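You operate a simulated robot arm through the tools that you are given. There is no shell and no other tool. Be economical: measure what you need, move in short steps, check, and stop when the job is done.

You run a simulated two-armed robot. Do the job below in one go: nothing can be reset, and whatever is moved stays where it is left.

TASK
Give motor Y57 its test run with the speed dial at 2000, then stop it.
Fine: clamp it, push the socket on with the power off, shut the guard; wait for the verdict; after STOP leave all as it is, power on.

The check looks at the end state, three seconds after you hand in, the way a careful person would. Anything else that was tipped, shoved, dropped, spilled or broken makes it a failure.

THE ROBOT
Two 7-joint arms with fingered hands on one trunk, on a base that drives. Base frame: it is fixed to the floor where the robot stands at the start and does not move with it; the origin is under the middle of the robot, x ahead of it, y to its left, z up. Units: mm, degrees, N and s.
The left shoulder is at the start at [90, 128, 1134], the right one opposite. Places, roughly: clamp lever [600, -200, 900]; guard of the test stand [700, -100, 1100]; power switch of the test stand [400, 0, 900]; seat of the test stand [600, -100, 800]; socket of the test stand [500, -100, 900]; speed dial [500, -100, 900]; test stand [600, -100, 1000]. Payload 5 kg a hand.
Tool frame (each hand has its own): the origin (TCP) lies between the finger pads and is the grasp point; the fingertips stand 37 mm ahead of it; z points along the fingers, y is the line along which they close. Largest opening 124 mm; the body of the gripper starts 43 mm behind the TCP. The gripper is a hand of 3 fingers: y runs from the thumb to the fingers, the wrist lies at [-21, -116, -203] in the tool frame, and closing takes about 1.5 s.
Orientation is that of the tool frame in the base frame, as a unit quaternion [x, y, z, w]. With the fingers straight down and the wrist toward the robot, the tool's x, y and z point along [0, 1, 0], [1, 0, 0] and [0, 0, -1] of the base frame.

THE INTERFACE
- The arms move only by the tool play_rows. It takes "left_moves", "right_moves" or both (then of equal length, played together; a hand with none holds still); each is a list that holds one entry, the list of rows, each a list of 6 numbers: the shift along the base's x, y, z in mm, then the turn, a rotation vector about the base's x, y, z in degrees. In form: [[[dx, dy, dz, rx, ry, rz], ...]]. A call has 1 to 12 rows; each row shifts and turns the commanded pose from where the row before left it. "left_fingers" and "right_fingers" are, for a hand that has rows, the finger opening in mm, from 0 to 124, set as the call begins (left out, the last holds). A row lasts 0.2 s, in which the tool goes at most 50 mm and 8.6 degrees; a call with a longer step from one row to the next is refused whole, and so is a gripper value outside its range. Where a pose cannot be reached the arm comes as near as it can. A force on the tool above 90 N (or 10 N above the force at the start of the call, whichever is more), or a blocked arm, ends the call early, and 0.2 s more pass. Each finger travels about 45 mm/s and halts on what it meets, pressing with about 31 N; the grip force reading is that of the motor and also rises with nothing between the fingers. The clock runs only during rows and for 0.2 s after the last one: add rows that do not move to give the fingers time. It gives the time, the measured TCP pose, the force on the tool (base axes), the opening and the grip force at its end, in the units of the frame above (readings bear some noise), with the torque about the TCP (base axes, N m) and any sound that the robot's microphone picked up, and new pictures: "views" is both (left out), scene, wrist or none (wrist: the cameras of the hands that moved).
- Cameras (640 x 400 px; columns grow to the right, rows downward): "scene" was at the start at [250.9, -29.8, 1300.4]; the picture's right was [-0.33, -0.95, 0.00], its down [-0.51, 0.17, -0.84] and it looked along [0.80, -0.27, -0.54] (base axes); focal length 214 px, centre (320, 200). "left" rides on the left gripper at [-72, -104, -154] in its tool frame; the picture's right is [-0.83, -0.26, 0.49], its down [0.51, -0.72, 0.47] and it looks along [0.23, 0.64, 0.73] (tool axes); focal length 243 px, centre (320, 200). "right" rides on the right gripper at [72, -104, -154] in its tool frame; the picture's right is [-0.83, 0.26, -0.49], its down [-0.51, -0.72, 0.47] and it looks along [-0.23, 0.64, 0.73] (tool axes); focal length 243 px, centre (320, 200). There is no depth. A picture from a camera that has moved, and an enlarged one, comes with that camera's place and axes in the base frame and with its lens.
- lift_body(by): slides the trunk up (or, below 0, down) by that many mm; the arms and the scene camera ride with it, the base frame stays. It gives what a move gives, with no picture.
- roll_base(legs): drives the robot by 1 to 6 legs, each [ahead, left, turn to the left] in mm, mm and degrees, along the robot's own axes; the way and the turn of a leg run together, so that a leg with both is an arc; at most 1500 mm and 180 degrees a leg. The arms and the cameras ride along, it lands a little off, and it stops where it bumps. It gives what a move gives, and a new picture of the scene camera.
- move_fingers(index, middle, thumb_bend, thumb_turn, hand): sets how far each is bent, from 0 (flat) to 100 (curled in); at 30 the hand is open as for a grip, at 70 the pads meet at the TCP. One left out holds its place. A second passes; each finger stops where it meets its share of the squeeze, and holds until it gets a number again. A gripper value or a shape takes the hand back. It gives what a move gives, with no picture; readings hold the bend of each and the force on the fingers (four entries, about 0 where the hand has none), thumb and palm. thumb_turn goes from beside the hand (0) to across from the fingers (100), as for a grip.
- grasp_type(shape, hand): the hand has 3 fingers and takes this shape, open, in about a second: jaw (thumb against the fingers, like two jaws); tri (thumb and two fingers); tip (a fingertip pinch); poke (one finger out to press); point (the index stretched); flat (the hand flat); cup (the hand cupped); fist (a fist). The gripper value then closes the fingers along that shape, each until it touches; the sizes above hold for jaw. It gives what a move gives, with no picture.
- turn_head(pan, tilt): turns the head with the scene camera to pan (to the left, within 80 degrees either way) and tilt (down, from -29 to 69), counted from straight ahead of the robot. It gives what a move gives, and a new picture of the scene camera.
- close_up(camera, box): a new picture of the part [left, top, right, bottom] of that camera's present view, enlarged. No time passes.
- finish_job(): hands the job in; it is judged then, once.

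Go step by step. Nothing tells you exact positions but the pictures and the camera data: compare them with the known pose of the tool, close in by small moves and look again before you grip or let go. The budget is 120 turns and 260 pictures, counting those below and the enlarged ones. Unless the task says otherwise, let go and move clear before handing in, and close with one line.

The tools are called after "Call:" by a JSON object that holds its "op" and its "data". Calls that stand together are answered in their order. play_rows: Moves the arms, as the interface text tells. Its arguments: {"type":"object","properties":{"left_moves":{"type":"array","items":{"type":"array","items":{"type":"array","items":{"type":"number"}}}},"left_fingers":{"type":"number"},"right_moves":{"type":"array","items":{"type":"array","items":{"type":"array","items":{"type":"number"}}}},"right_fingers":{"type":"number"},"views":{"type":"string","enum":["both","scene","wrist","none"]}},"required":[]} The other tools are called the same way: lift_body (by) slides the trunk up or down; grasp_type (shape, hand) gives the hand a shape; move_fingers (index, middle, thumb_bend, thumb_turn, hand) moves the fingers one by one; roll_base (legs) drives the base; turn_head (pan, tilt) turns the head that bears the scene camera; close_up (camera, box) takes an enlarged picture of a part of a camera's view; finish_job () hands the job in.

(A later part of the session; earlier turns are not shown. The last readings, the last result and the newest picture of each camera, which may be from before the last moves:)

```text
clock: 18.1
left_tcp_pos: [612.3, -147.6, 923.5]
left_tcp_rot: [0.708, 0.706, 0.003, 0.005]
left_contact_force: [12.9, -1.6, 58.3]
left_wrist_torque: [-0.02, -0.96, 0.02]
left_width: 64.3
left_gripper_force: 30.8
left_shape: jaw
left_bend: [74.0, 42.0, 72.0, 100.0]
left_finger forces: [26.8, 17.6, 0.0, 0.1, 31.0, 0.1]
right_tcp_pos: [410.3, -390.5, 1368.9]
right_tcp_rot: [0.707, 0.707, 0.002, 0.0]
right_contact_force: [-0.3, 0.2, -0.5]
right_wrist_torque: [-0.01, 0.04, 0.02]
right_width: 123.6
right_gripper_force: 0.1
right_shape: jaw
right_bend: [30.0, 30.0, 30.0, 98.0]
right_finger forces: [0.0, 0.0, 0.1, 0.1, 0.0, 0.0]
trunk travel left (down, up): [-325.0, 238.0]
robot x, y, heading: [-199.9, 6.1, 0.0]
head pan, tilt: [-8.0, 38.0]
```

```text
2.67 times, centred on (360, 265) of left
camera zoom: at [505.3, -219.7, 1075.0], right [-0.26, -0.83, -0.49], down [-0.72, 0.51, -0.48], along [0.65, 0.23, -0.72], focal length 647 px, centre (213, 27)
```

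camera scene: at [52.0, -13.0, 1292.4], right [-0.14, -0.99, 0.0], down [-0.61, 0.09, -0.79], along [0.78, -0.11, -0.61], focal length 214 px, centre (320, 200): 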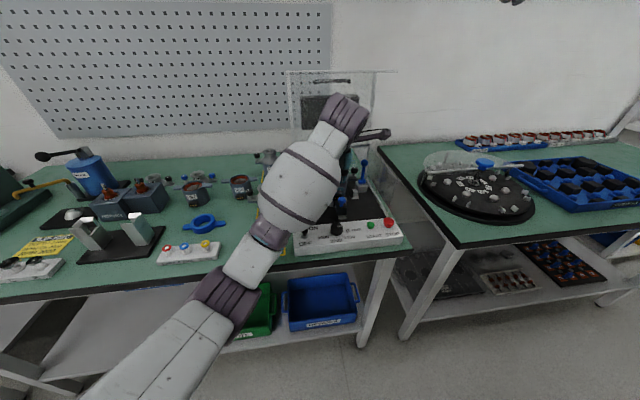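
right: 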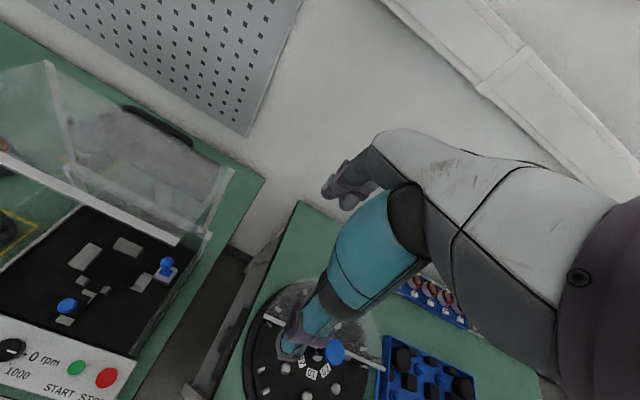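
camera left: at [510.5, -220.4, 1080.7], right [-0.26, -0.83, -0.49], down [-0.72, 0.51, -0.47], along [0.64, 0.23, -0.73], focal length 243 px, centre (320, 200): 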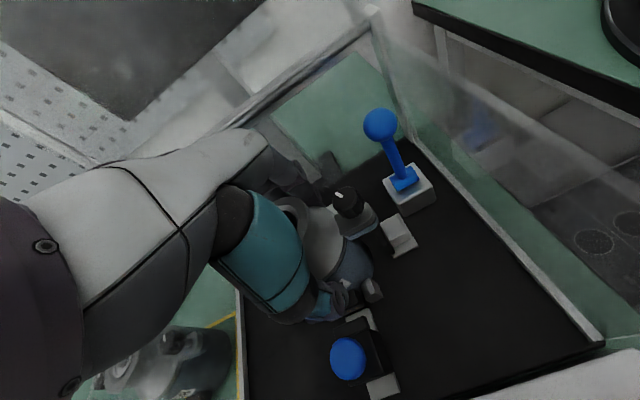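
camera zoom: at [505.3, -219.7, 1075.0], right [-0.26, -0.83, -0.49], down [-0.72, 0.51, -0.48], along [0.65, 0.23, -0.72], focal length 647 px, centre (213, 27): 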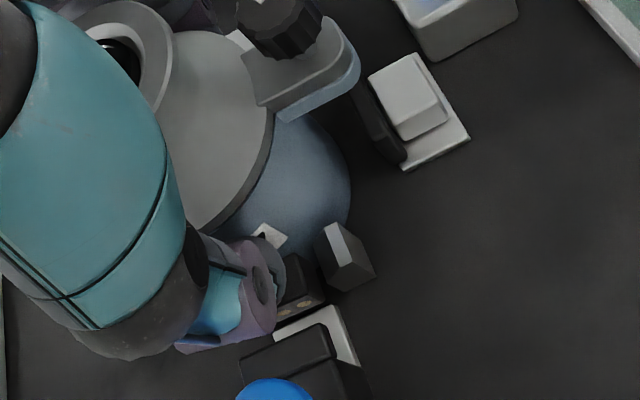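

Contact is on the floor, centred (58 N up, no tilt). I ease off 4 mm and open the hand.

Call:
{"op": "play_rows", "data": {"left_moves": [[[0, 0, 2, 0, 0, 0], [0, 0, 2, 0, 0, 0], [0, 0, 0, 0, 0, 0], [0, 0, 0, 0, 0, 0]]], "views": "none"}}

Call:
{"op": "play_rows", "data": {"left_moves": [[[0, 0, 0, 0, 0, 0], [0, 0, 0, 0, 0, 0], [0, 0, 0, 0, 0, 0], [0, 0, 0, 0, 0, 0], [0, 0, 0, 0, 0, 0]]], "left_fingers": 100, "views": "wrist"}}

Call:
{"op": "close_up", "data": {"camera": "left", "box": [280, 190, 440, 340]}}

```text
clock: 19.1
left_tcp_pos: [613.4, -147.2, 922.9]
left_tcp_rot: [0.707, 0.707, 0.001, 0.003]
left_contact_force: [11.9, -4.8, 46.4]
left_wrist_torque: [-0.18, -0.91, -0.1]
left_width: 63.8
left_gripper_force: 31.4
left_shape: jaw
left_bend: [74.0, 42.0, 72.0, 100.0]
left_finger forces: [26.1, 15.5, 0.0, 0.0, 30.1, 0.1]
right_tcp_pos: [412.1, -392.3, 1368.0]
right_tcp_rot: [0.707, 0.708, 0.001, 0.001]
right_contact_force: [-0.2, 0.5, 0.0]
right_wrist_torque: [-0.02, 0.02, -0.02]
right_width: 123.9
right_gripper_force: 0.1
right_shape: jaw
right_bend: [30.0, 30.0, 30.0, 98.0]
right_finger forces: [0.1, 0.1, 0.0, 0.0, 0.0, 0.0]
trunk travel left (down, up): [-325.0, 238.0]
robot x, y, heading: [-201.4, -1.2, -0.1]
head pan, tilt: [-8.0, 38.0]
```

```text
clock: 20.3
left_tcp_pos: [615.6, -147.1, 916.6]
left_tcp_rot: [0.707, 0.707, -0.001, 0.0]
left_contact_force: [8.2, -0.2, 1.4]
left_wrist_torque: [-0.02, -0.28, 0.0]
left_width: 95.0
left_gripper_force: 0.1
left_shape: jaw
left_bend: [26.0, 34.0, 56.0, 99.0]
left_finger forces: [0.2, 0.0, 0.1, 0.1, 8.1, 0.0]
right_tcp_pos: [417.1, -392.7, 1365.7]
right_tcp_rot: [0.707, 0.707, 0.0, -0.001]
right_contact_force: [-0.1, -0.1, -0.8]
right_wrist_torque: [-0.01, 0.0, 0.0]
right_width: 123.4
right_gripper_force: 0.0
right_shape: jaw
right_bend: [30.0, 30.0, 30.0, 98.0]
right_finger forces: [0.0, 0.0, 0.1, 0.0, 0.1, 0.1]
trunk travel left (down, up): [-325.0, 238.0]
robot x, y, heading: [-197.5, 0.4, 0.2]
head pan, tilt: [-8.0, 38.0]
camera left: at [510.9, -219.6, 1070.7], right [-0.26, -0.83, -0.49], down [-0.72, 0.51, -0.47], along [0.64, 0.23, -0.73], focal length 243 px, centre (320, 200)
```

left: 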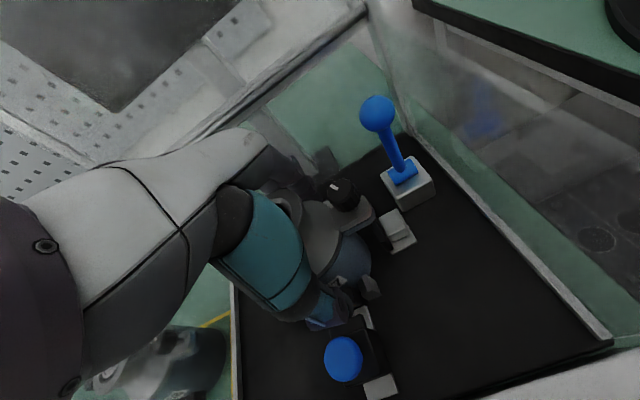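

```text
2.67 times, centred on (360, 265) of left
camera zoom: at [510.9, -219.6, 1070.7], right [-0.26, -0.83, -0.49], down [-0.72, 0.51, -0.47], along [0.64, 0.23, -0.73], focal length 647 px, centre (213, 27)
```

zoom: 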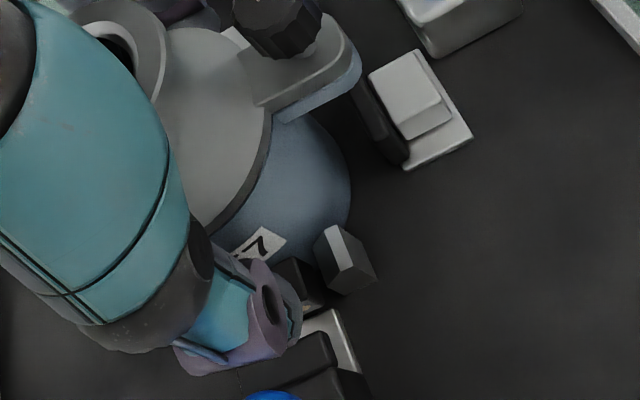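

Released; the thumb's back brushes the socket block, so I narrow slightly and lift straight out.

Call:
{"op": "play_rows", "data": {"left_moves": [[[0, 0, 0, 0, 0, 0], [0, 0, 0, 0, 0, 0], [0, 0, 6, 0, 0, 0], [0, 0, 10, 0, 0, 0], [0, 0, 15, 0, 0, 0], [0, 0, 25, 0, 0, 0], [0, 0, 40, 0, 0, 0], [0, 0, 45, 0, 0, 0], [0, 0, 45, 0, 0, 0]]], "left_fingers": 88, "views": "wrist"}}

Call:
{"op": "close_up", "data": {"camera": "scene", "box": [300, 140, 390, 230]}}

```text
clock: 22.3
left_tcp_pos: [615.6, -149.4, 1101.6]
left_tcp_rot: [0.708, 0.707, 0.001, 0.001]
left_contact_force: [0.4, -0.7, 0.1]
left_wrist_torque: [-0.02, -0.01, -0.04]
left_width: 88.0
left_gripper_force: 0.0
left_shape: jaw
left_bend: [27.0, 37.0, 58.0, 99.0]
left_finger forces: [0.0, 0.1, 0.1, 0.0, 0.0, 0.0]
right_tcp_pos: [415.7, -392.4, 1367.4]
right_tcp_rot: [0.707, 0.707, -0.001, -0.001]
right_contact_force: [-0.2, 1.8, 0.3]
right_wrist_torque: [0.02, 0.01, -0.01]
right_width: 123.6
right_gripper_force: 0.1
right_shape: jaw
right_bend: [30.0, 30.0, 30.0, 98.0]
right_finger forces: [0.1, 0.1, 0.0, 0.0, 0.1, 0.1]
trunk travel left (down, up): [-325.0, 238.0]
robot x, y, heading: [-199.3, 1.0, 0.2]
head pan, tilt: [-8.0, 38.0]
camera left: at [510.4, -220.9, 1253.8], right [-0.26, -0.83, -0.49], down [-0.72, 0.51, -0.47], along [0.64, 0.23, -0.73], focal length 243 px, centre (320, 200)
```

left: 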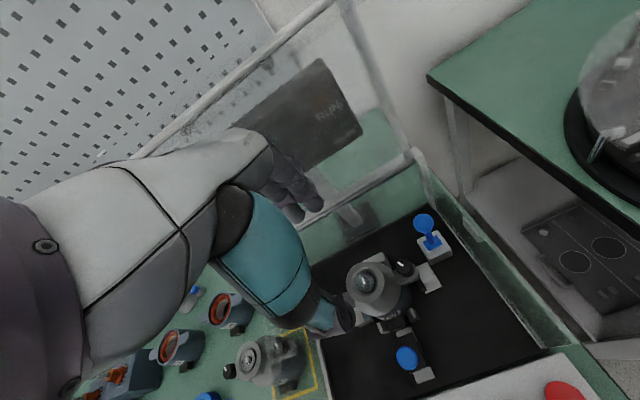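

```text
4.44 times, centred on (345, 185) of scene
camera zoom: at [52.4, -13.1, 1292.1], right [-0.14, -0.99, 0.0], down [-0.61, 0.09, -0.79], along [0.78, -0.11, -0.62], focal length 953 px, centre (209, 267)
```

zoom: 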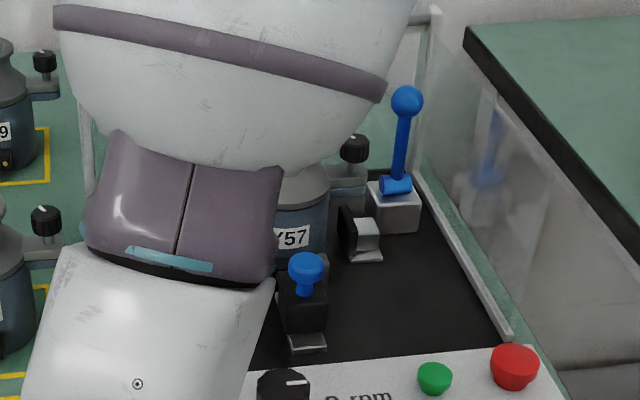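

The motor stands upright in the seat. I withdraw the left hand toward me and left so the view clears.

Call:
{"op": "play_rows", "data": {"left_moves": [[[-25, 10, 0, 0, 0, 0], [-25, 30, 0, 0, 0, 0], [-20, 40, 0, 0, 0, 0], [-10, 45, 0, 0, 0, 0], [0, 45, 20, 0, 0, 0], [0, 45, 30, 0, 0, 0], [0, 45, 30, 0, 0, 0], [0, 45, 30, 0, 0, 0], [0, 20, 0, 0, 0, 0]]], "left_fingers": 100, "views": "none"}}

Call:
{"op": "turn_head", "data": {"pan": -12, "tilt": 36}}

Call:
{"op": "close_up", "data": {"camera": "scene", "box": [270, 140, 360, 220]}}

```text
refused: row 6 steps farther than a row can; nothing moved
```

```text
clock: 23.0
left_tcp_pos: [616.2, -147.2, 1100.2]
left_tcp_rot: [0.707, 0.707, 0.001, 0.0]
left_contact_force: [0.8, -0.1, -0.6]
left_wrist_torque: [-0.03, 0.01, -0.01]
left_width: 88.0
left_gripper_force: 0.0
left_shape: jaw
left_bend: [27.0, 37.0, 58.0, 99.0]
left_finger forces: [0.0, 0.1, 0.0, 0.0, 0.0, 0.0]
right_tcp_pos: [415.7, -392.5, 1366.2]
right_tcp_rot: [0.707, 0.707, 0.001, 0.001]
right_contact_force: [-0.2, 0.4, 0.9]
right_wrist_torque: [0.0, 0.01, 0.0]
right_width: 123.8
right_gripper_force: 0.0
right_shape: jaw
right_bend: [30.0, 30.0, 30.0, 98.0]
right_finger forces: [0.1, 0.0, 0.0, 0.0, 0.0, 0.0]
trunk travel left (down, up): [-325.0, 238.0]
robot x, y, heading: [-199.7, 3.0, 0.2]
head pan, tilt: [-12.0, 36.0]
camera scene: at [53.3, -18.9, 1295.0], right [-0.21, -0.98, 0.0], down [-0.58, 0.12, -0.81], along [0.79, -0.17, -0.59], focal length 214 px, centre (320, 200)
```

scene: 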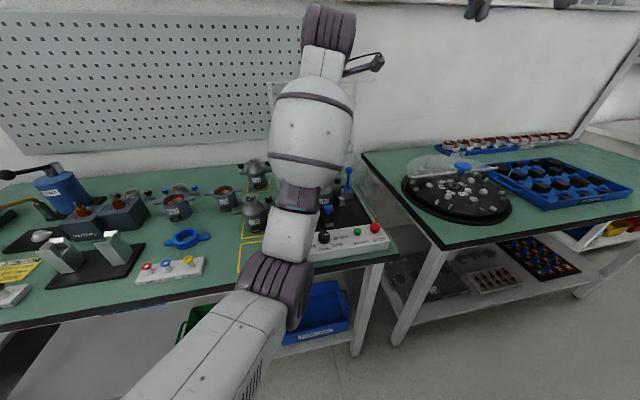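

```text
5.00 times, centred on (315, 180) of scene
camera zoom: at [53.3, -18.9, 1295.0], right [-0.21, -0.98, 0.0], down [-0.58, 0.12, -0.81], along [0.79, -0.17, -0.59], focal length 1072 px, centre (345, 300)
```

zoom: 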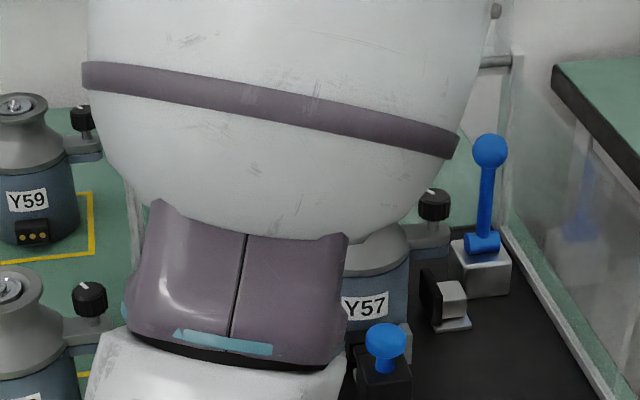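

One row was too long; I repeat with shorter steps.

Call:
{"op": "play_rows", "data": {"left_moves": [[[-25, 10, 0, 0, 0, 0], [-25, 30, 0, 0, 0, 0], [-20, 40, 0, 0, 0, 0], [-10, 40, 0, 0, 0, 0], [0, 40, 20, 0, 0, 0], [0, 40, 25, 0, 0, 0], [0, 40, 25, 0, 0, 0], [0, 40, 25, 0, 0, 0], [0, 40, 20, 0, 0, 0]]], "left_fingers": 100}}

Call:
{"op": "close_up", "data": {"camera": "scene", "box": [270, 130, 360, 220]}}

```text
clock: 25.0
left_tcp_pos: [640.6, 170.0, 1156.0]
left_tcp_rot: [0.707, 0.707, 0.0, -0.001]
left_contact_force: [-0.5, 0.4, -0.7]
left_wrist_torque: [-0.02, 0.01, 0.0]
left_width: 99.8
left_gripper_force: 0.0
left_shape: jaw
left_bend: [26.0, 34.0, 50.0, 99.0]
left_finger forces: [0.0, 0.0, 0.0, 0.0, 0.0, 0.0]
left hand out of reach, approached as far as the arm can: row 1, 2, 3, 4, 5, 6, 7, 8
right_tcp_pos: [416.1, -390.5, 1366.2]
right_tcp_rot: [0.707, 0.707, 0.001, -0.001]
right_contact_force: [-0.3, 1.8, 0.1]
right_wrist_torque: [-0.01, -0.03, 0.01]
right_width: 123.6
right_gripper_force: 0.0
right_shape: jaw
right_bend: [30.0, 30.0, 30.0, 98.0]
right_finger forces: [0.0, 0.0, 0.0, 0.1, 0.0, 0.0]
trunk travel left (down, up): [-325.0, 238.0]
robot x, y, heading: [-196.3, -0.5, -0.2]
head pan, tilt: [-12.0, 36.0]
camera scene: at [52.9, -17.8, 1295.1], right [-0.21, -0.98, 0.0], down [-0.57, 0.12, -0.81], along [0.79, -0.17, -0.59], focal length 214 px, centre (320, 200)
camera left: at [535.1, 96.4, 1308.5], right [-0.26, -0.83, -0.49], down [-0.72, 0.51, -0.47], along [0.64, 0.23, -0.73], focal length 243 px, centre (320, 200)
```

scene: 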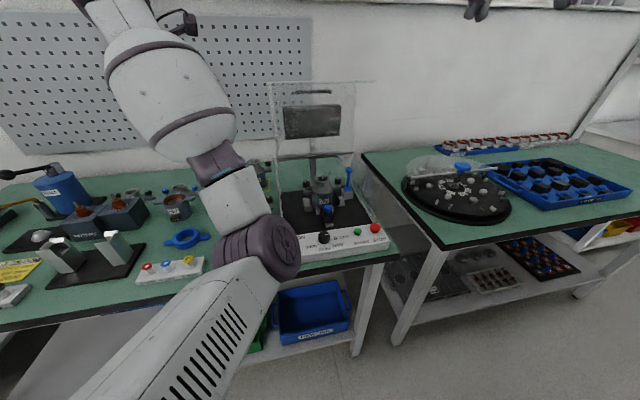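
left: 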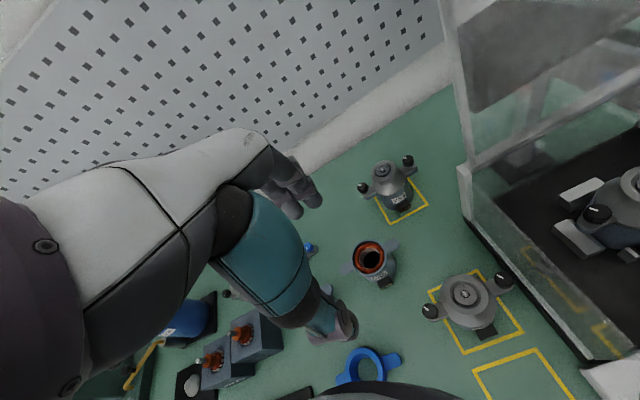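

```text
4.44 times, centred on (315, 175) of scene
camera zoom: at [52.9, -17.8, 1295.1], right [-0.21, -0.98, 0.0], down [-0.57, 0.12, -0.81], along [0.79, -0.17, -0.59], focal length 953 px, centre (342, 311)
```

zoom: 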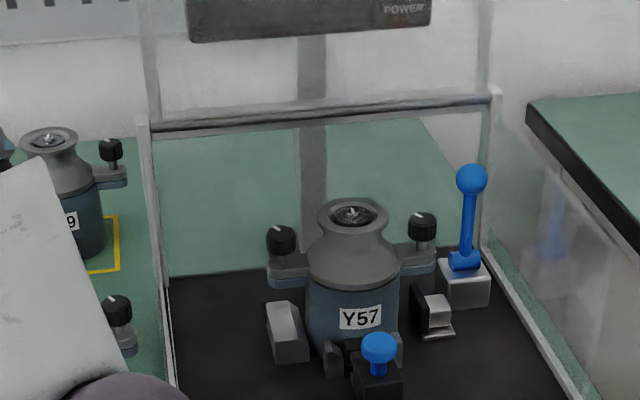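

Y57 sits square in the seat, connector facing the socket. Next is the clamp lever; I look at it from the available cameras for its pivot direction.

Call:
{"op": "close_up", "data": {"camera": "scene", "box": [335, 155, 365, 195]}}

Call:
{"op": "play_rows", "data": {"right_moves": [[[20, 10, -25, 0, 0, 0], [20, 10, -25, 0, 0, 0], [20, 10, -25, 0, 0, 0], [20, 10, -25, 0, 0, 0], [20, 10, -25, 0, 0, 0], [20, 10, -25, 0, 0, 0], [20, 10, -25, 0, 0, 0]]], "views": "wrist"}}

```text
10.00 times, centred on (350, 175) of scene
camera zoom: at [52.9, -17.8, 1295.1], right [-0.21, -0.98, 0.0], down [-0.57, 0.12, -0.81], along [0.79, -0.17, -0.59], focal length 2145 px, centre (20, 450)
```

zoom: 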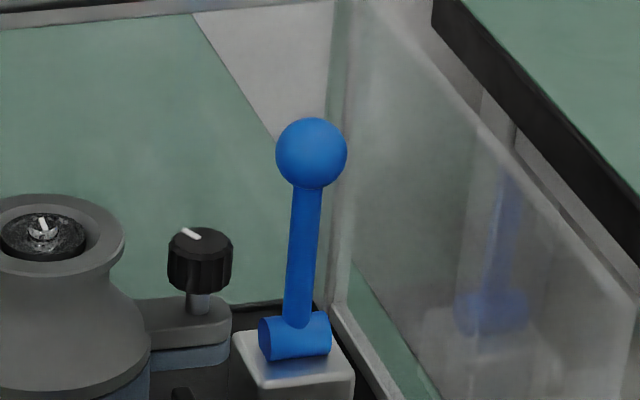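

```text
clock: 26.6
left_tcp_pos: [642.1, 168.9, 1153.4]
left_tcp_rot: [0.707, 0.707, -0.001, 0.0]
left_contact_force: [0.2, 0.0, -0.7]
left_wrist_torque: [0.0, 0.02, 0.02]
left_width: 99.3
left_gripper_force: 0.0
left_shape: jaw
left_bend: [26.0, 34.0, 50.0, 99.0]
left_finger forces: [0.0, 0.0, 0.0, 0.0, 0.1, 0.1]
right_tcp_pos: [557.4, -321.2, 1189.2]
right_tcp_rot: [0.707, 0.707, 0.0, 0.0]
right_contact_force: [0.9, 0.7, 0.4]
right_wrist_torque: [-0.04, 0.02, 0.0]
right_width: 123.7
right_gripper_force: 0.1
right_shape: jaw
right_bend: [30.0, 30.0, 30.0, 98.0]
right_finger forces: [0.1, 0.0, 0.1, 0.1, 0.0, 0.0]
trunk travel left (down, up): [-325.0, 238.0]
robot x, y, heading: [-195.8, -1.0, 0.1]
head pan, tilt: [-12.0, 36.0]
camera right: at [453.1, -249.0, 1345.5], right [0.26, -0.83, 0.49], down [-0.72, -0.51, -0.47], along [0.64, -0.23, -0.73], focal length 243 px, centre (320, 200)
```

right: 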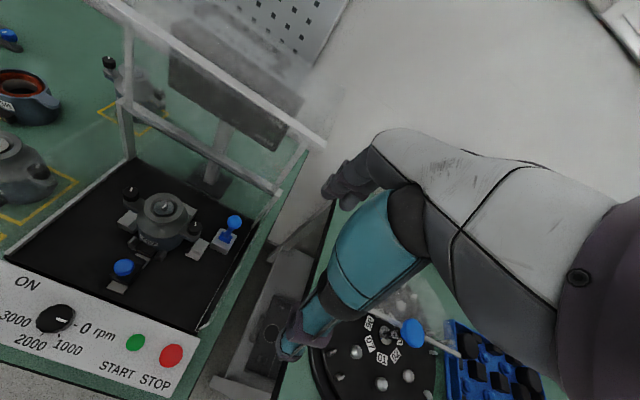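

The lever's pivot lies along y, so it swings in x. I check the right pane's height and the lever surroundings from the right camera.

Call:
{"op": "close_up", "data": {"camera": "right", "box": [90, 130, 330, 330]}}

Call:
{"op": "close_up", "data": {"camera": "scene", "box": [255, 70, 415, 270]}}

Call:
{"op": "close_up", "data": {"camera": "left", "box": [430, 120, 640, 380]}}

```text
2.00 times, centred on (210, 230) of right
camera zoom: at [453.1, -249.0, 1345.5], right [0.26, -0.83, 0.49], down [-0.72, -0.51, -0.47], along [0.64, -0.23, -0.73], focal length 485 px, centre (540, 140)
```

zoom: 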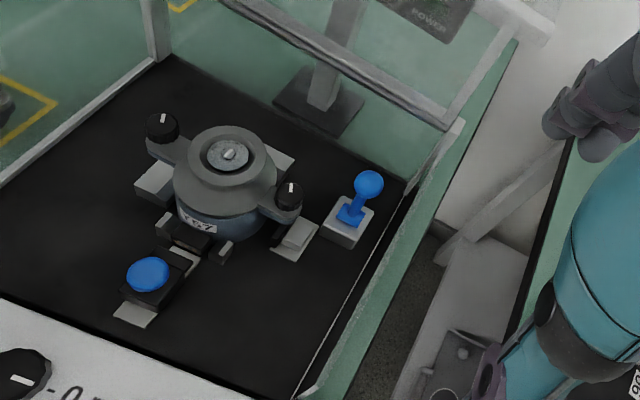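

```text
2.00 times, centred on (335, 170) of scene
camera zoom: at [55.2, -18.5, 1294.6], right [-0.21, -0.98, 0.0], down [-0.58, 0.12, -0.81], along [0.79, -0.17, -0.59], focal length 429 px, centre (290, 260)
```

zoom: 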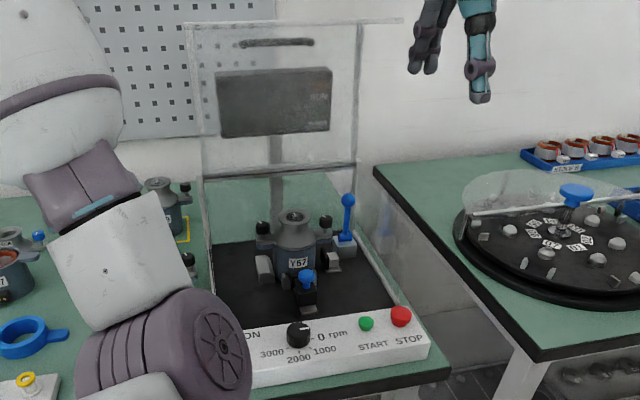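

```text
1.54 times, centred on (535, 250) of left
camera zoom: at [537.3, 95.4, 1307.2], right [-0.26, -0.83, -0.49], down [-0.72, 0.51, -0.47], along [0.64, 0.23, -0.73], focal length 373 px, centre (-11, 123)
```

zoom: 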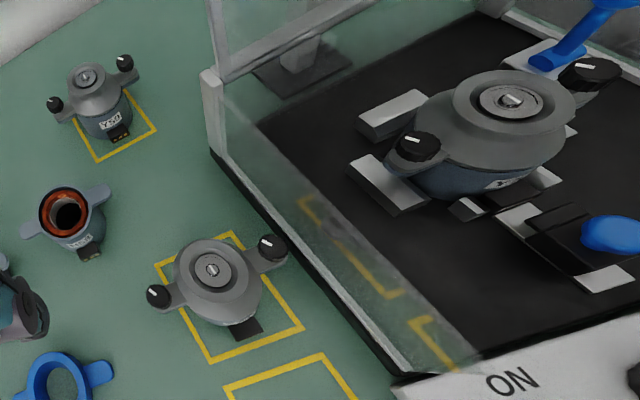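

Pane tops are near 990 and the flap overhangs at ~1200 from x 637 on, so I bring the right hand in low from the front to just above the lever ball.

Call:
{"op": "play_rows", "data": {"right_moves": [[[0, 39, 0, 0, 0, 0], [0, 39, 0, 0, 0, 0], [0, 0, -42, 0, 0, 0], [0, 0, -42, 0, 0, 0], [0, 0, -42, 0, 0, 0], [0, 0, -40, 0, 0, 0], [25, 0, 0, 0, 0, 0], [25, 0, 0, 0, 0, 0], [0, 0, 0, 0, 0, 0]]], "right_fingers": 70}}

Call:
{"op": "close_up", "data": {"camera": "scene", "box": [295, 100, 395, 220]}}

```text
clock: 27.1
left_tcp_pos: [641.7, 154.9, 1156.0]
left_tcp_rot: [0.71, 0.704, 0.001, -0.001]
left_contact_force: [0.1, 1.4, -1.1]
left_wrist_torque: [-0.08, 0.04, 0.0]
left_width: 99.9
left_gripper_force: 0.0
left_shape: jaw
left_bend: [26.0, 34.0, 50.0, 99.0]
left_finger forces: [0.0, 0.0, 0.0, 0.1, 0.1, 0.1]
right_tcp_pos: [554.0, -289.1, 1190.8]
right_tcp_rot: [0.722, 0.692, -0.001, 0.0]
right_contact_force: [-5.1, -43.1, 9.3]
right_wrist_torque: [1.39, -0.65, -2.3]
right_width: 75.4
right_gripper_force: 0.1
right_shape: jaw
right_bend: [73.0, 41.0, 64.0, 100.0]
right_finger forces: [46.6, 0.0, 0.1, 0.1, 0.0, 0.0]
trunk travel left (down, up): [-325.0, 238.0]
robot x, y, heading: [-197.5, -1.2, -0.7]
head pan, tilt: [-12.0, 36.0]
stopped in row 2 (right hand): the force on the tool passed its limit at 101 N (the readings are from after the stop); the commanded pose is now the measured one
camera scene: at [52.5, -27.0, 1295.0], right [-0.22, -0.98, 0.0], down [-0.57, 0.13, -0.81], along [0.79, -0.17, -0.59], focal length 214 px, centre (320, 200)
camera right: at [452.5, -213.6, 1346.9], right [0.23, -0.84, 0.49], down [-0.74, -0.48, -0.47], along [0.63, -0.26, -0.73], focal length 243 px, centre (320, 200)
```

scene: 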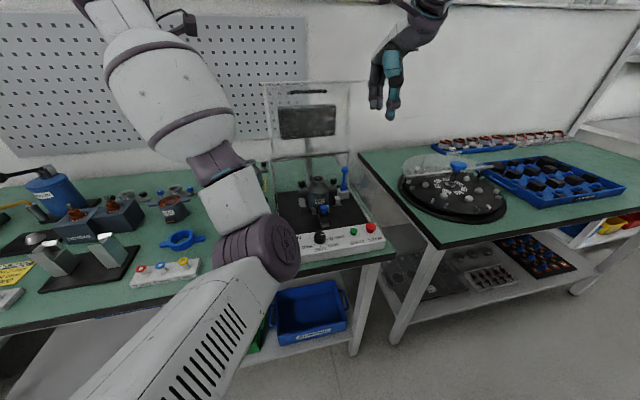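
right: 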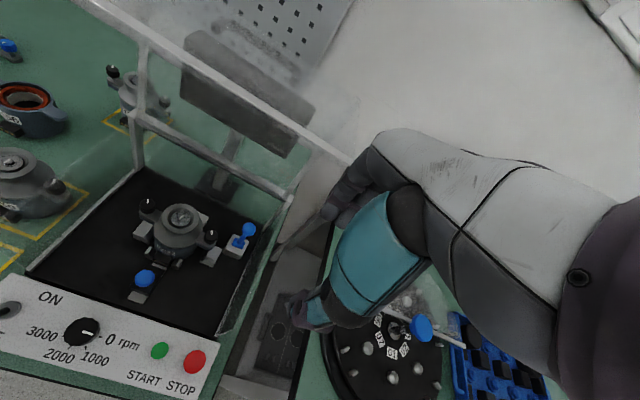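

```text
3.33 times, centred on (345, 160) of scene
camera zoom: at [52.5, -27.0, 1295.0], right [-0.22, -0.98, 0.0], down [-0.57, 0.13, -0.81], along [0.79, -0.17, -0.59], focal length 715 px, centre (237, 333)
```

zoom: 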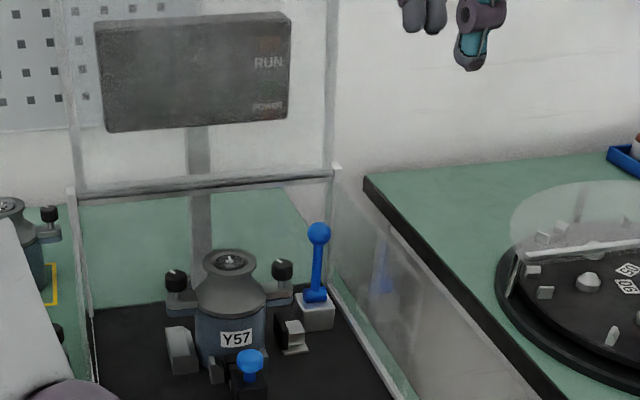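

The index finger met the open flap's right edge (z ≈ 1190). I back straight off, then look.

Call:
{"op": "play_rows", "data": {"right_moves": [[[0, -15, 0, 0, 0, 0], [0, -20, 0, 0, 0, 0], [-25, -10, 0, 0, 0, 0], [-25, 0, 0, 0, 0, 0], [-25, 0, 0, 0, 0, 0], [-25, 0, 0, 0, 0, 0], [0, 0, 0, 0, 0, 0]]]}}

Call:
{"op": "close_up", "data": {"camera": "right", "box": [60, 0, 380, 300]}}

```text
clock: 28.7
left_tcp_pos: [642.2, 161.8, 1153.9]
left_tcp_rot: [0.709, 0.705, 0.001, 0.0]
left_contact_force: [-0.9, -1.0, 0.5]
left_wrist_torque: [0.01, -0.02, 0.01]
left_width: 99.6
left_gripper_force: 0.1
left_shape: jaw
left_bend: [26.0, 34.0, 50.0, 99.0]
left_finger forces: [0.0, 0.1, 0.0, 0.0, 0.0, 0.0]
right_tcp_pos: [454.8, -324.0, 1192.6]
right_tcp_rot: [0.718, 0.696, -0.002, 0.0]
right_contact_force: [0.7, 0.6, 1.0]
right_wrist_torque: [-0.01, 0.02, -0.02]
right_width: 70.1
right_gripper_force: 0.1
right_shape: jaw
right_bend: [74.0, 42.0, 66.0, 100.0]
right_finger forces: [0.0, 0.0, 0.0, 0.0, 0.0, 0.0]
trunk travel left (down, up): [-325.0, 238.0]
robot x, y, heading: [-195.0, -0.4, -0.7]
head pan, tilt: [-12.0, 36.0]
camera scene: at [54.0, -20.7, 1294.8], right [-0.21, -0.98, 0.0], down [-0.57, 0.13, -0.81], along [0.79, -0.17, -0.59], focal length 214 px, centre (320, 200)
camera right: at [352.6, -248.0, 1347.4], right [0.24, -0.84, 0.5], down [-0.74, -0.49, -0.47], along [0.63, -0.25, -0.73], focal length 243 px, centre (320, 200)
```

scene: 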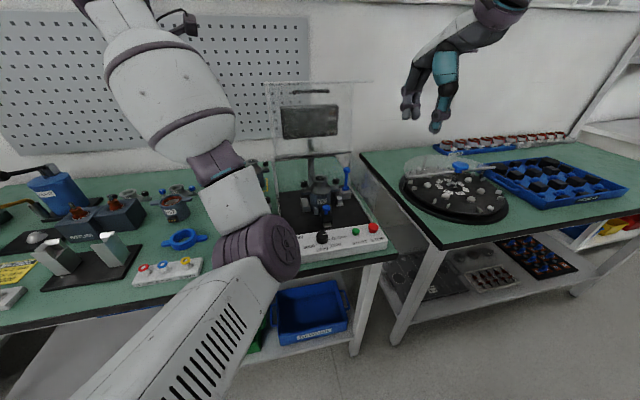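
right: 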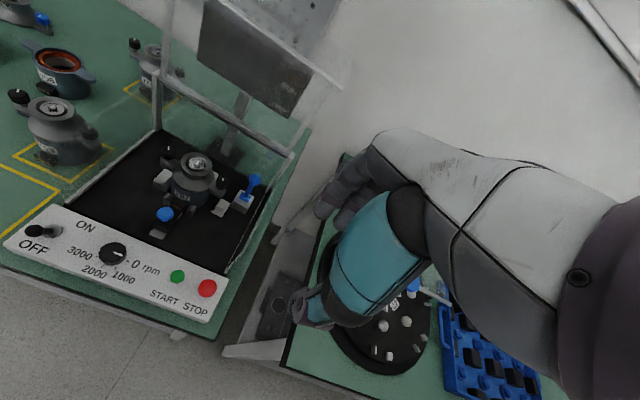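

```text
1.33 times, centred on (220, 150) of right
camera zoom: at [352.6, -248.0, 1347.4], right [0.24, -0.84, 0.5], down [-0.74, -0.49, -0.47], along [0.63, -0.25, -0.73], focal length 324 px, centre (453, 267)
```

zoom: 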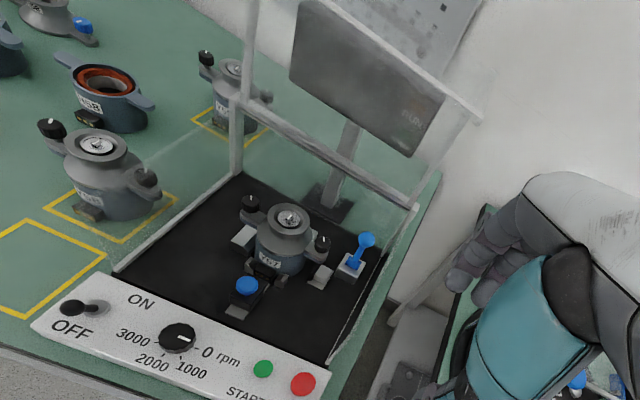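

The lid is untouched. I'll pitch the right hand forward ~35° so it reaches in under the flap from the front, and come down ahead of the lever.

Call:
{"op": "play_rows", "data": {"right_moves": [[[0, 16, 0, 0, -7, 0], [0, 16, 0, 0, -7, 0], [0, 16, 0, 0, -7, 0], [0, 16, 0, 0, -7, 0], [0, 15, 0, 0, -7, 0], [0, 0, 0, 0, 0, 1.8], [10, 0, -42, 0, 0, 0], [10, 0, -42, 0, 0, 0], [10, 0, -42, 0, 0, 0], [10, 0, -42, 0, 0, 0], [0, 0, 0, 0, 0, 0]]], "right_fingers": 60}}

Call:
{"op": "close_up", "data": {"camera": "scene", "box": [295, 100, 415, 240]}}

```text
clock: 31.1
left_tcp_pos: [640.3, 162.3, 1155.3]
left_tcp_rot: [0.709, 0.705, 0.001, 0.001]
left_contact_force: [-0.3, 0.9, 0.9]
left_wrist_torque: [-0.02, -0.04, 0.0]
left_width: 99.7
left_gripper_force: 0.2
left_shape: jaw
left_bend: [26.0, 34.0, 50.0, 99.0]
left_finger forces: [0.0, 0.1, 0.0, 0.0, 0.0, 0.0]
right_tcp_pos: [493.3, -245.0, 1023.8]
right_tcp_rot: [0.674, 0.675, 0.219, 0.207]
right_contact_force: [0.3, 0.0, -0.7]
right_wrist_torque: [0.01, -0.01, -0.01]
right_width: 60.4
right_gripper_force: 0.0
right_shape: jaw
right_bend: [74.0, 45.0, 70.0, 100.0]
right_finger forces: [0.0, 0.1, 0.0, 0.0, 0.0, 0.0]
trunk travel left (down, up): [-325.0, 238.0]
robot x, y, heading: [-199.6, 1.7, -0.3]
head pan, tilt: [-12.0, 36.0]
camera scene: at [52.0, -21.0, 1295.3], right [-0.22, -0.98, 0.0], down [-0.57, 0.13, -0.81], along [0.79, -0.17, -0.59], focal length 214 px, centre (320, 200)
camera right: at [319.0, -174.7, 1093.1], right [-0.06, -0.84, 0.54], down [-0.32, -0.5, -0.81], along [0.95, -0.22, -0.24], focal length 243 px, centre (320, 200)
```

scene: 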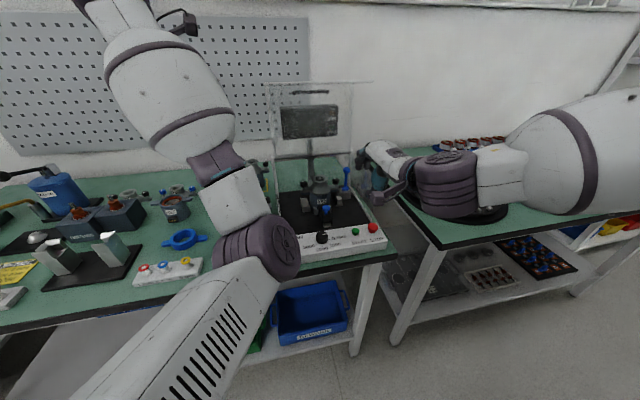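
right: 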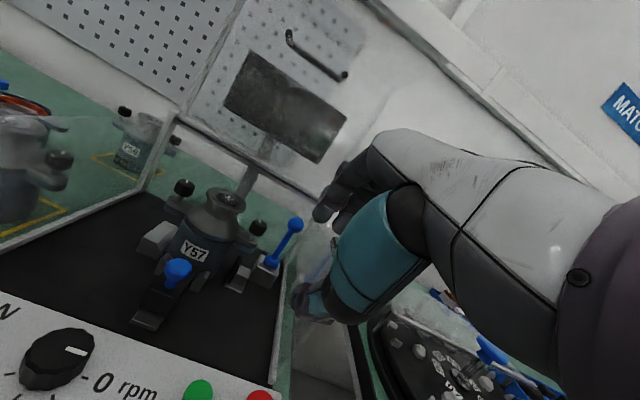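

```text
2.86 times, centred on (355, 170) of scene
camera zoom: at [52.0, -21.0, 1295.3], right [-0.22, -0.98, 0.0], down [-0.57, 0.13, -0.81], along [0.79, -0.17, -0.59], focal length 613 px, centre (220, 286)
```

zoom: 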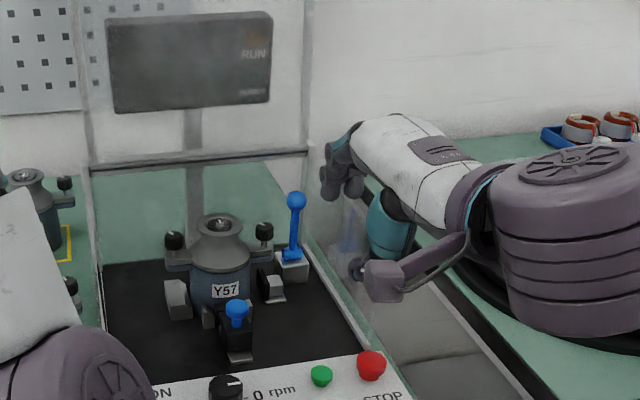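

The ball checks out at about [654, -243, 954]. I advance to a point up-and-behind along the finger direction.

Call:
{"op": "play_rows", "data": {"right_moves": [[[38, 0, -1, 0, 0, 0], [38, 0, -1, 0, 0, 0], [36, 0, -1, 0, 0, 0], [0, 0, 0, 0, 0, 0]]]}}

Call:
{"op": "close_up", "data": {"camera": "scene", "box": [295, 100, 415, 240]}}

Call:
{"op": "close_up", "data": {"camera": "right", "box": [160, 130, 420, 330]}}

```text
clock: 32.1
left_tcp_pos: [641.3, 161.3, 1155.4]
left_tcp_rot: [0.709, 0.705, 0.001, 0.0]
left_contact_force: [-0.3, -0.1, -0.2]
left_wrist_torque: [0.0, 0.0, 0.0]
left_width: 99.6
left_gripper_force: 0.2
left_shape: jaw
left_bend: [26.0, 34.0, 50.0, 99.0]
left_finger forces: [0.0, 0.0, 0.0, 0.1, 0.0, 0.0]
right_tcp_pos: [607.9, -245.1, 1020.0]
right_tcp_rot: [0.675, 0.674, 0.218, 0.207]
right_contact_force: [-0.3, -0.1, 1.0]
right_wrist_torque: [0.0, 0.0, 0.01]
right_width: 60.7
right_gripper_force: 0.0
right_shape: jaw
right_bend: [74.0, 45.0, 70.0, 100.0]
right_finger forces: [0.0, 0.1, 0.0, 0.0, 0.1, 0.0]
trunk travel left (down, up): [-325.0, 238.0]
robot x, y, heading: [-198.4, 0.1, -0.3]
head pan, tilt: [-12.0, 36.0]
camera scene: at [52.6, -21.6, 1295.1], right [-0.22, -0.98, 0.0], down [-0.57, 0.13, -0.81], along [0.79, -0.17, -0.59], focal length 214 px, centre (320, 200)
camera right: at [432.8, -175.0, 1089.4], right [-0.06, -0.84, 0.54], down [-0.32, -0.5, -0.81], along [0.95, -0.22, -0.24], focal length 243 px, centre (320, 200)
```

scene: 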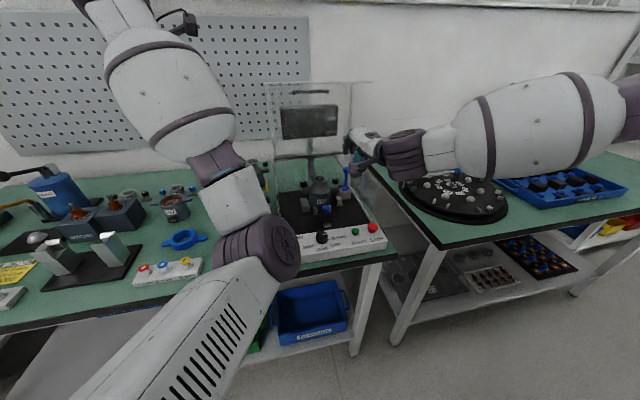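
right: 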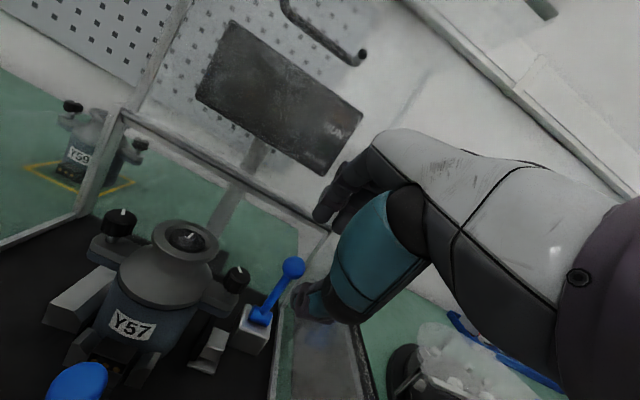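

```text
2.86 times, centred on (355, 170) of scene
camera zoom: at [52.6, -21.6, 1295.1], right [-0.22, -0.98, 0.0], down [-0.57, 0.13, -0.81], along [0.79, -0.17, -0.59], focal length 613 px, centre (220, 286)
```

zoom: 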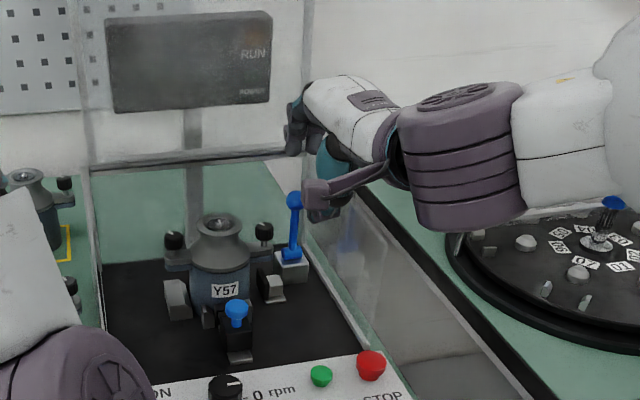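

```text
2.00 times, centred on (290, 230) of right
camera zoom: at [432.8, -175.0, 1089.4], right [-0.06, -0.84, 0.54], down [-0.32, -0.5, -0.81], along [0.95, -0.22, -0.24], focal length 485 px, centre (380, 140)
```

zoom: 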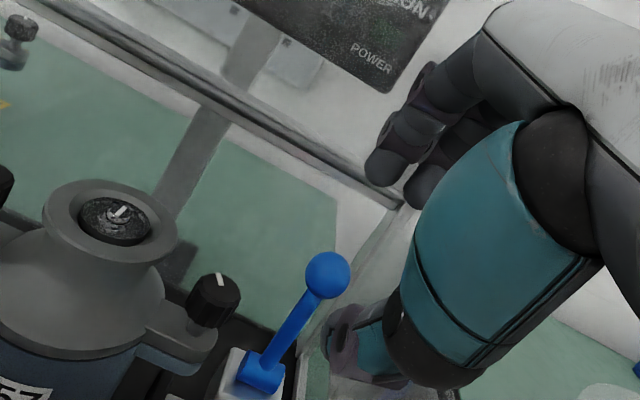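

Aligned in y. I slide the open fingers over the ball.

Call:
{"op": "play_rows", "data": {"right_moves": [[[10, 0, -14, 0, 0, 0], [10, 0, -14, 0, 0, 0], [10, 0.5, -14, 0, 0, 0], [10, 0.5, -14, 0, 0, 0], [0, 0, 0, 0, 0, 0]]], "views": "wrist"}}

Call:
{"op": "close_up", "data": {"camera": "right", "box": [220, 170, 420, 330]}}

Call:
{"op": "close_up", "data": {"camera": "scene", "box": [325, 130, 385, 210]}}

```text
clock: 33.3
left_tcp_pos: [642.4, 162.5, 1154.9]
left_tcp_rot: [0.709, 0.705, 0.0, 0.001]
left_contact_force: [-0.4, 0.2, 1.0]
left_wrist_torque: [-0.02, -0.03, 0.0]
left_width: 99.7
left_gripper_force: 0.0
left_shape: jaw
left_bend: [26.0, 34.0, 50.0, 99.0]
left_finger forces: [0.1, 0.0, 0.0, 0.0, 0.0, 0.1]
right_tcp_pos: [646.5, -245.7, 965.1]
right_tcp_rot: [0.674, 0.674, 0.218, 0.207]
right_contact_force: [0.3, 0.1, -0.3]
right_wrist_torque: [0.01, 0.0, 0.0]
right_width: 60.4
right_gripper_force: 0.0
right_shape: jaw
right_bend: [74.0, 45.0, 70.0, 100.0]
right_finger forces: [0.0, 0.1, 0.0, 0.0, 0.0, 0.0]
trunk travel left (down, up): [-325.0, 238.0]
robot x, y, heading: [-198.9, -2.2, -0.3]
head pan, tilt: [-12.0, 36.0]
camera right: at [472.4, -174.7, 1033.3], right [-0.06, -0.84, 0.54], down [-0.32, -0.5, -0.81], along [0.95, -0.22, -0.24], focal length 243 px, centre (320, 200)
```

right: 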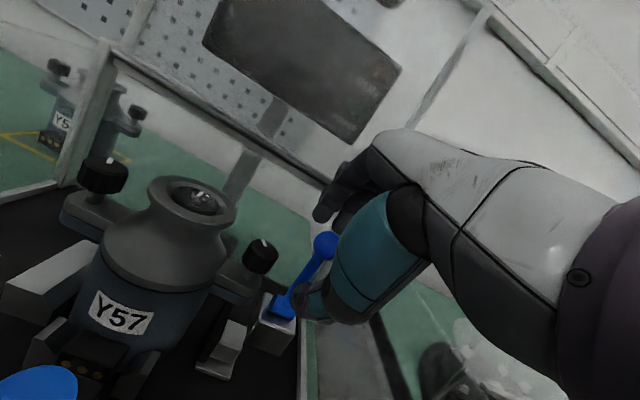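

```text
2.50 times, centred on (320, 250) of right
camera zoom: at [472.4, -174.7, 1033.3], right [-0.06, -0.84, 0.54], down [-0.32, -0.5, -0.81], along [0.95, -0.22, -0.24], focal length 606 px, centre (320, 75)
```

zoom: 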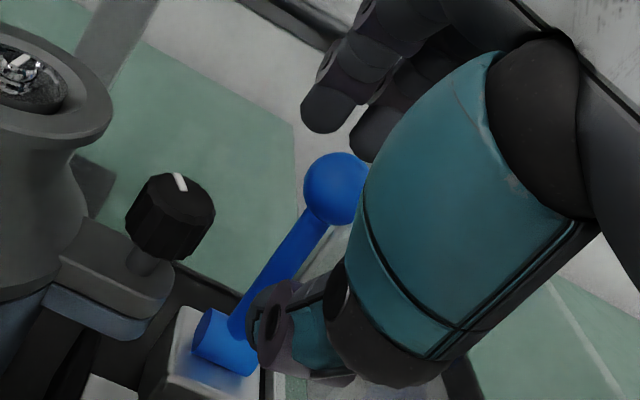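

```text
5.00 times, centred on (355, 170) of scene
camera zoom: at [52.5, -21.3, 1295.2], right [-0.22, -0.98, 0.0], down [-0.57, 0.13, -0.81], along [0.79, -0.17, -0.59], focal length 1072 px, centre (145, 350)
```

zoom: 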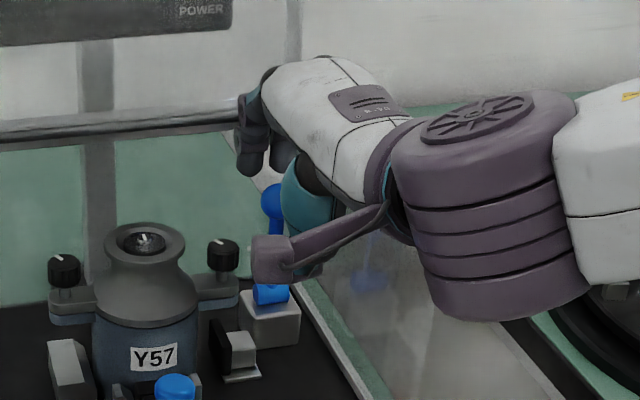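

The ball lies between fingers and thumb. I close to a loose cage and start pulling the lever toward me gently.

Call:
{"op": "play_rows", "data": {"right_moves": [[[0, 0, 0, 0, 0, 0], [0, 0, 0, 0, 0, 0], [0, 0, 0, 0, 0, 0], [0, 0, 0, 0, 0, 0], [0, 0, 0, 0, 0, 0]]], "right_fingers": 28, "views": "none"}}

Call:
{"op": "close_up", "data": {"camera": "right", "box": [220, 170, 420, 330]}}

```text
clock: 34.5
left_tcp_pos: [641.2, 160.8, 1154.9]
left_tcp_rot: [0.71, 0.704, -0.001, 0.0]
left_contact_force: [0.2, 0.2, -0.2]
left_wrist_torque: [-0.01, 0.04, -0.02]
left_width: 99.9
left_gripper_force: 0.0
left_shape: jaw
left_bend: [26.0, 34.0, 50.0, 99.0]
left_finger forces: [0.0, 0.1, 0.1, 0.1, 0.1, 0.1]
right_tcp_pos: [647.5, -246.4, 964.4]
right_tcp_rot: [0.674, 0.675, 0.217, 0.207]
right_contact_force: [-7.1, 0.0, -0.8]
right_wrist_torque: [0.0, 0.26, 0.02]
right_width: 29.5
right_gripper_force: 0.0
right_shape: jaw
right_bend: [73.0, 57.0, 72.0, 100.0]
right_finger forces: [0.0, 0.1, 0.0, 0.1, 6.0, 0.0]
trunk travel left (down, up): [-325.0, 238.0]
robot x, y, heading: [-202.2, -1.0, -0.6]
head pan, tilt: [-12.0, 36.0]
```

```text
2.50 times, centred on (320, 250) of right
camera zoom: at [472.2, -174.8, 1033.2], right [-0.06, -0.84, 0.54], down [-0.32, -0.5, -0.81], along [0.95, -0.22, -0.24], focal length 606 px, centre (320, 75)
```

zoom: 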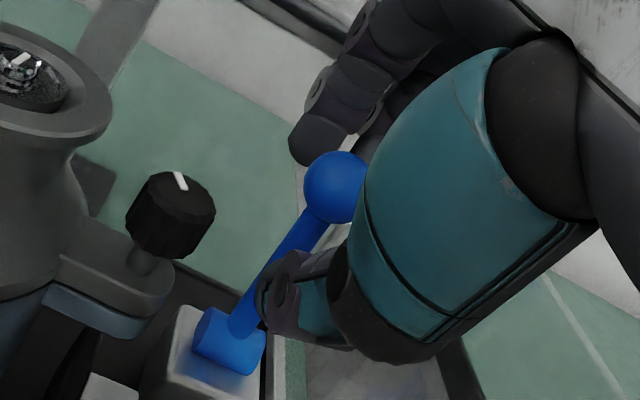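

The thumb presses the rod away without moving it, so it probably swings toward me. I pull along −x in small steps.

Call:
{"op": "play_rows", "data": {"right_moves": [[[-6, 0, 0, 0, 0, 0], [-6, 0, 0, 0, 0, 0], [-6, 0, -1, 0, 0, 0], [-6, 0, -1, 0, 0, 0], [-6, 0, -2, 0, 0, 0], [0, 0, 0, 0, 0, 0]]], "views": "none"}}

Call:
{"op": "close_up", "data": {"camera": "right", "box": [160, 170, 420, 390]}}

```text
clock: 35.9
left_tcp_pos: [641.5, 161.5, 1153.8]
left_tcp_rot: [0.709, 0.705, 0.0, 0.0]
left_contact_force: [-0.5, 0.8, -0.3]
left_wrist_torque: [0.02, -0.03, 0.01]
left_width: 99.6
left_gripper_force: 0.1
left_shape: jaw
left_bend: [26.0, 34.0, 50.0, 99.0]
left_finger forces: [0.1, 0.0, 0.1, 0.1, 0.0, 0.0]
right_tcp_pos: [617.3, -244.5, 960.9]
right_tcp_rot: [0.675, 0.674, 0.217, 0.207]
right_contact_force: [-0.4, 0.2, 0.5]
right_wrist_torque: [0.02, 0.01, -0.02]
right_width: 28.1
right_gripper_force: 0.0
right_shape: jaw
right_bend: [73.0, 57.0, 74.0, 100.0]
right_finger forces: [0.0, 0.0, 0.0, 0.0, 0.1, 0.1]
trunk travel left (down, up): [-325.0, 238.0]
robot x, y, heading: [-201.1, -1.3, -0.4]
head pan, tilt: [-12.0, 36.0]
```

```text
1.82 times, centred on (290, 280) of right
camera zoom: at [442.1, -173.8, 1029.9], right [-0.06, -0.84, 0.54], down [-0.32, -0.5, -0.81], along [0.95, -0.22, -0.24], focal length 441 px, centre (374, 54)
```

zoom: 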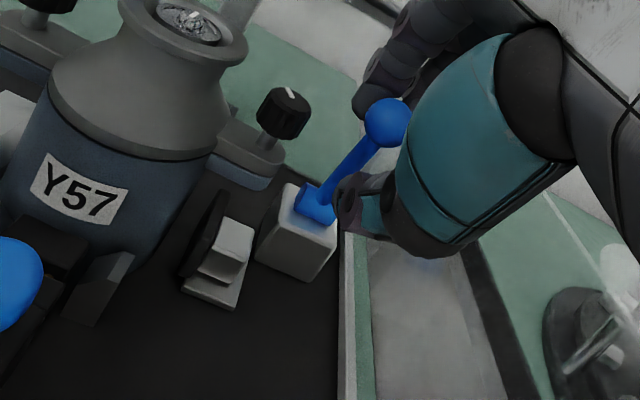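

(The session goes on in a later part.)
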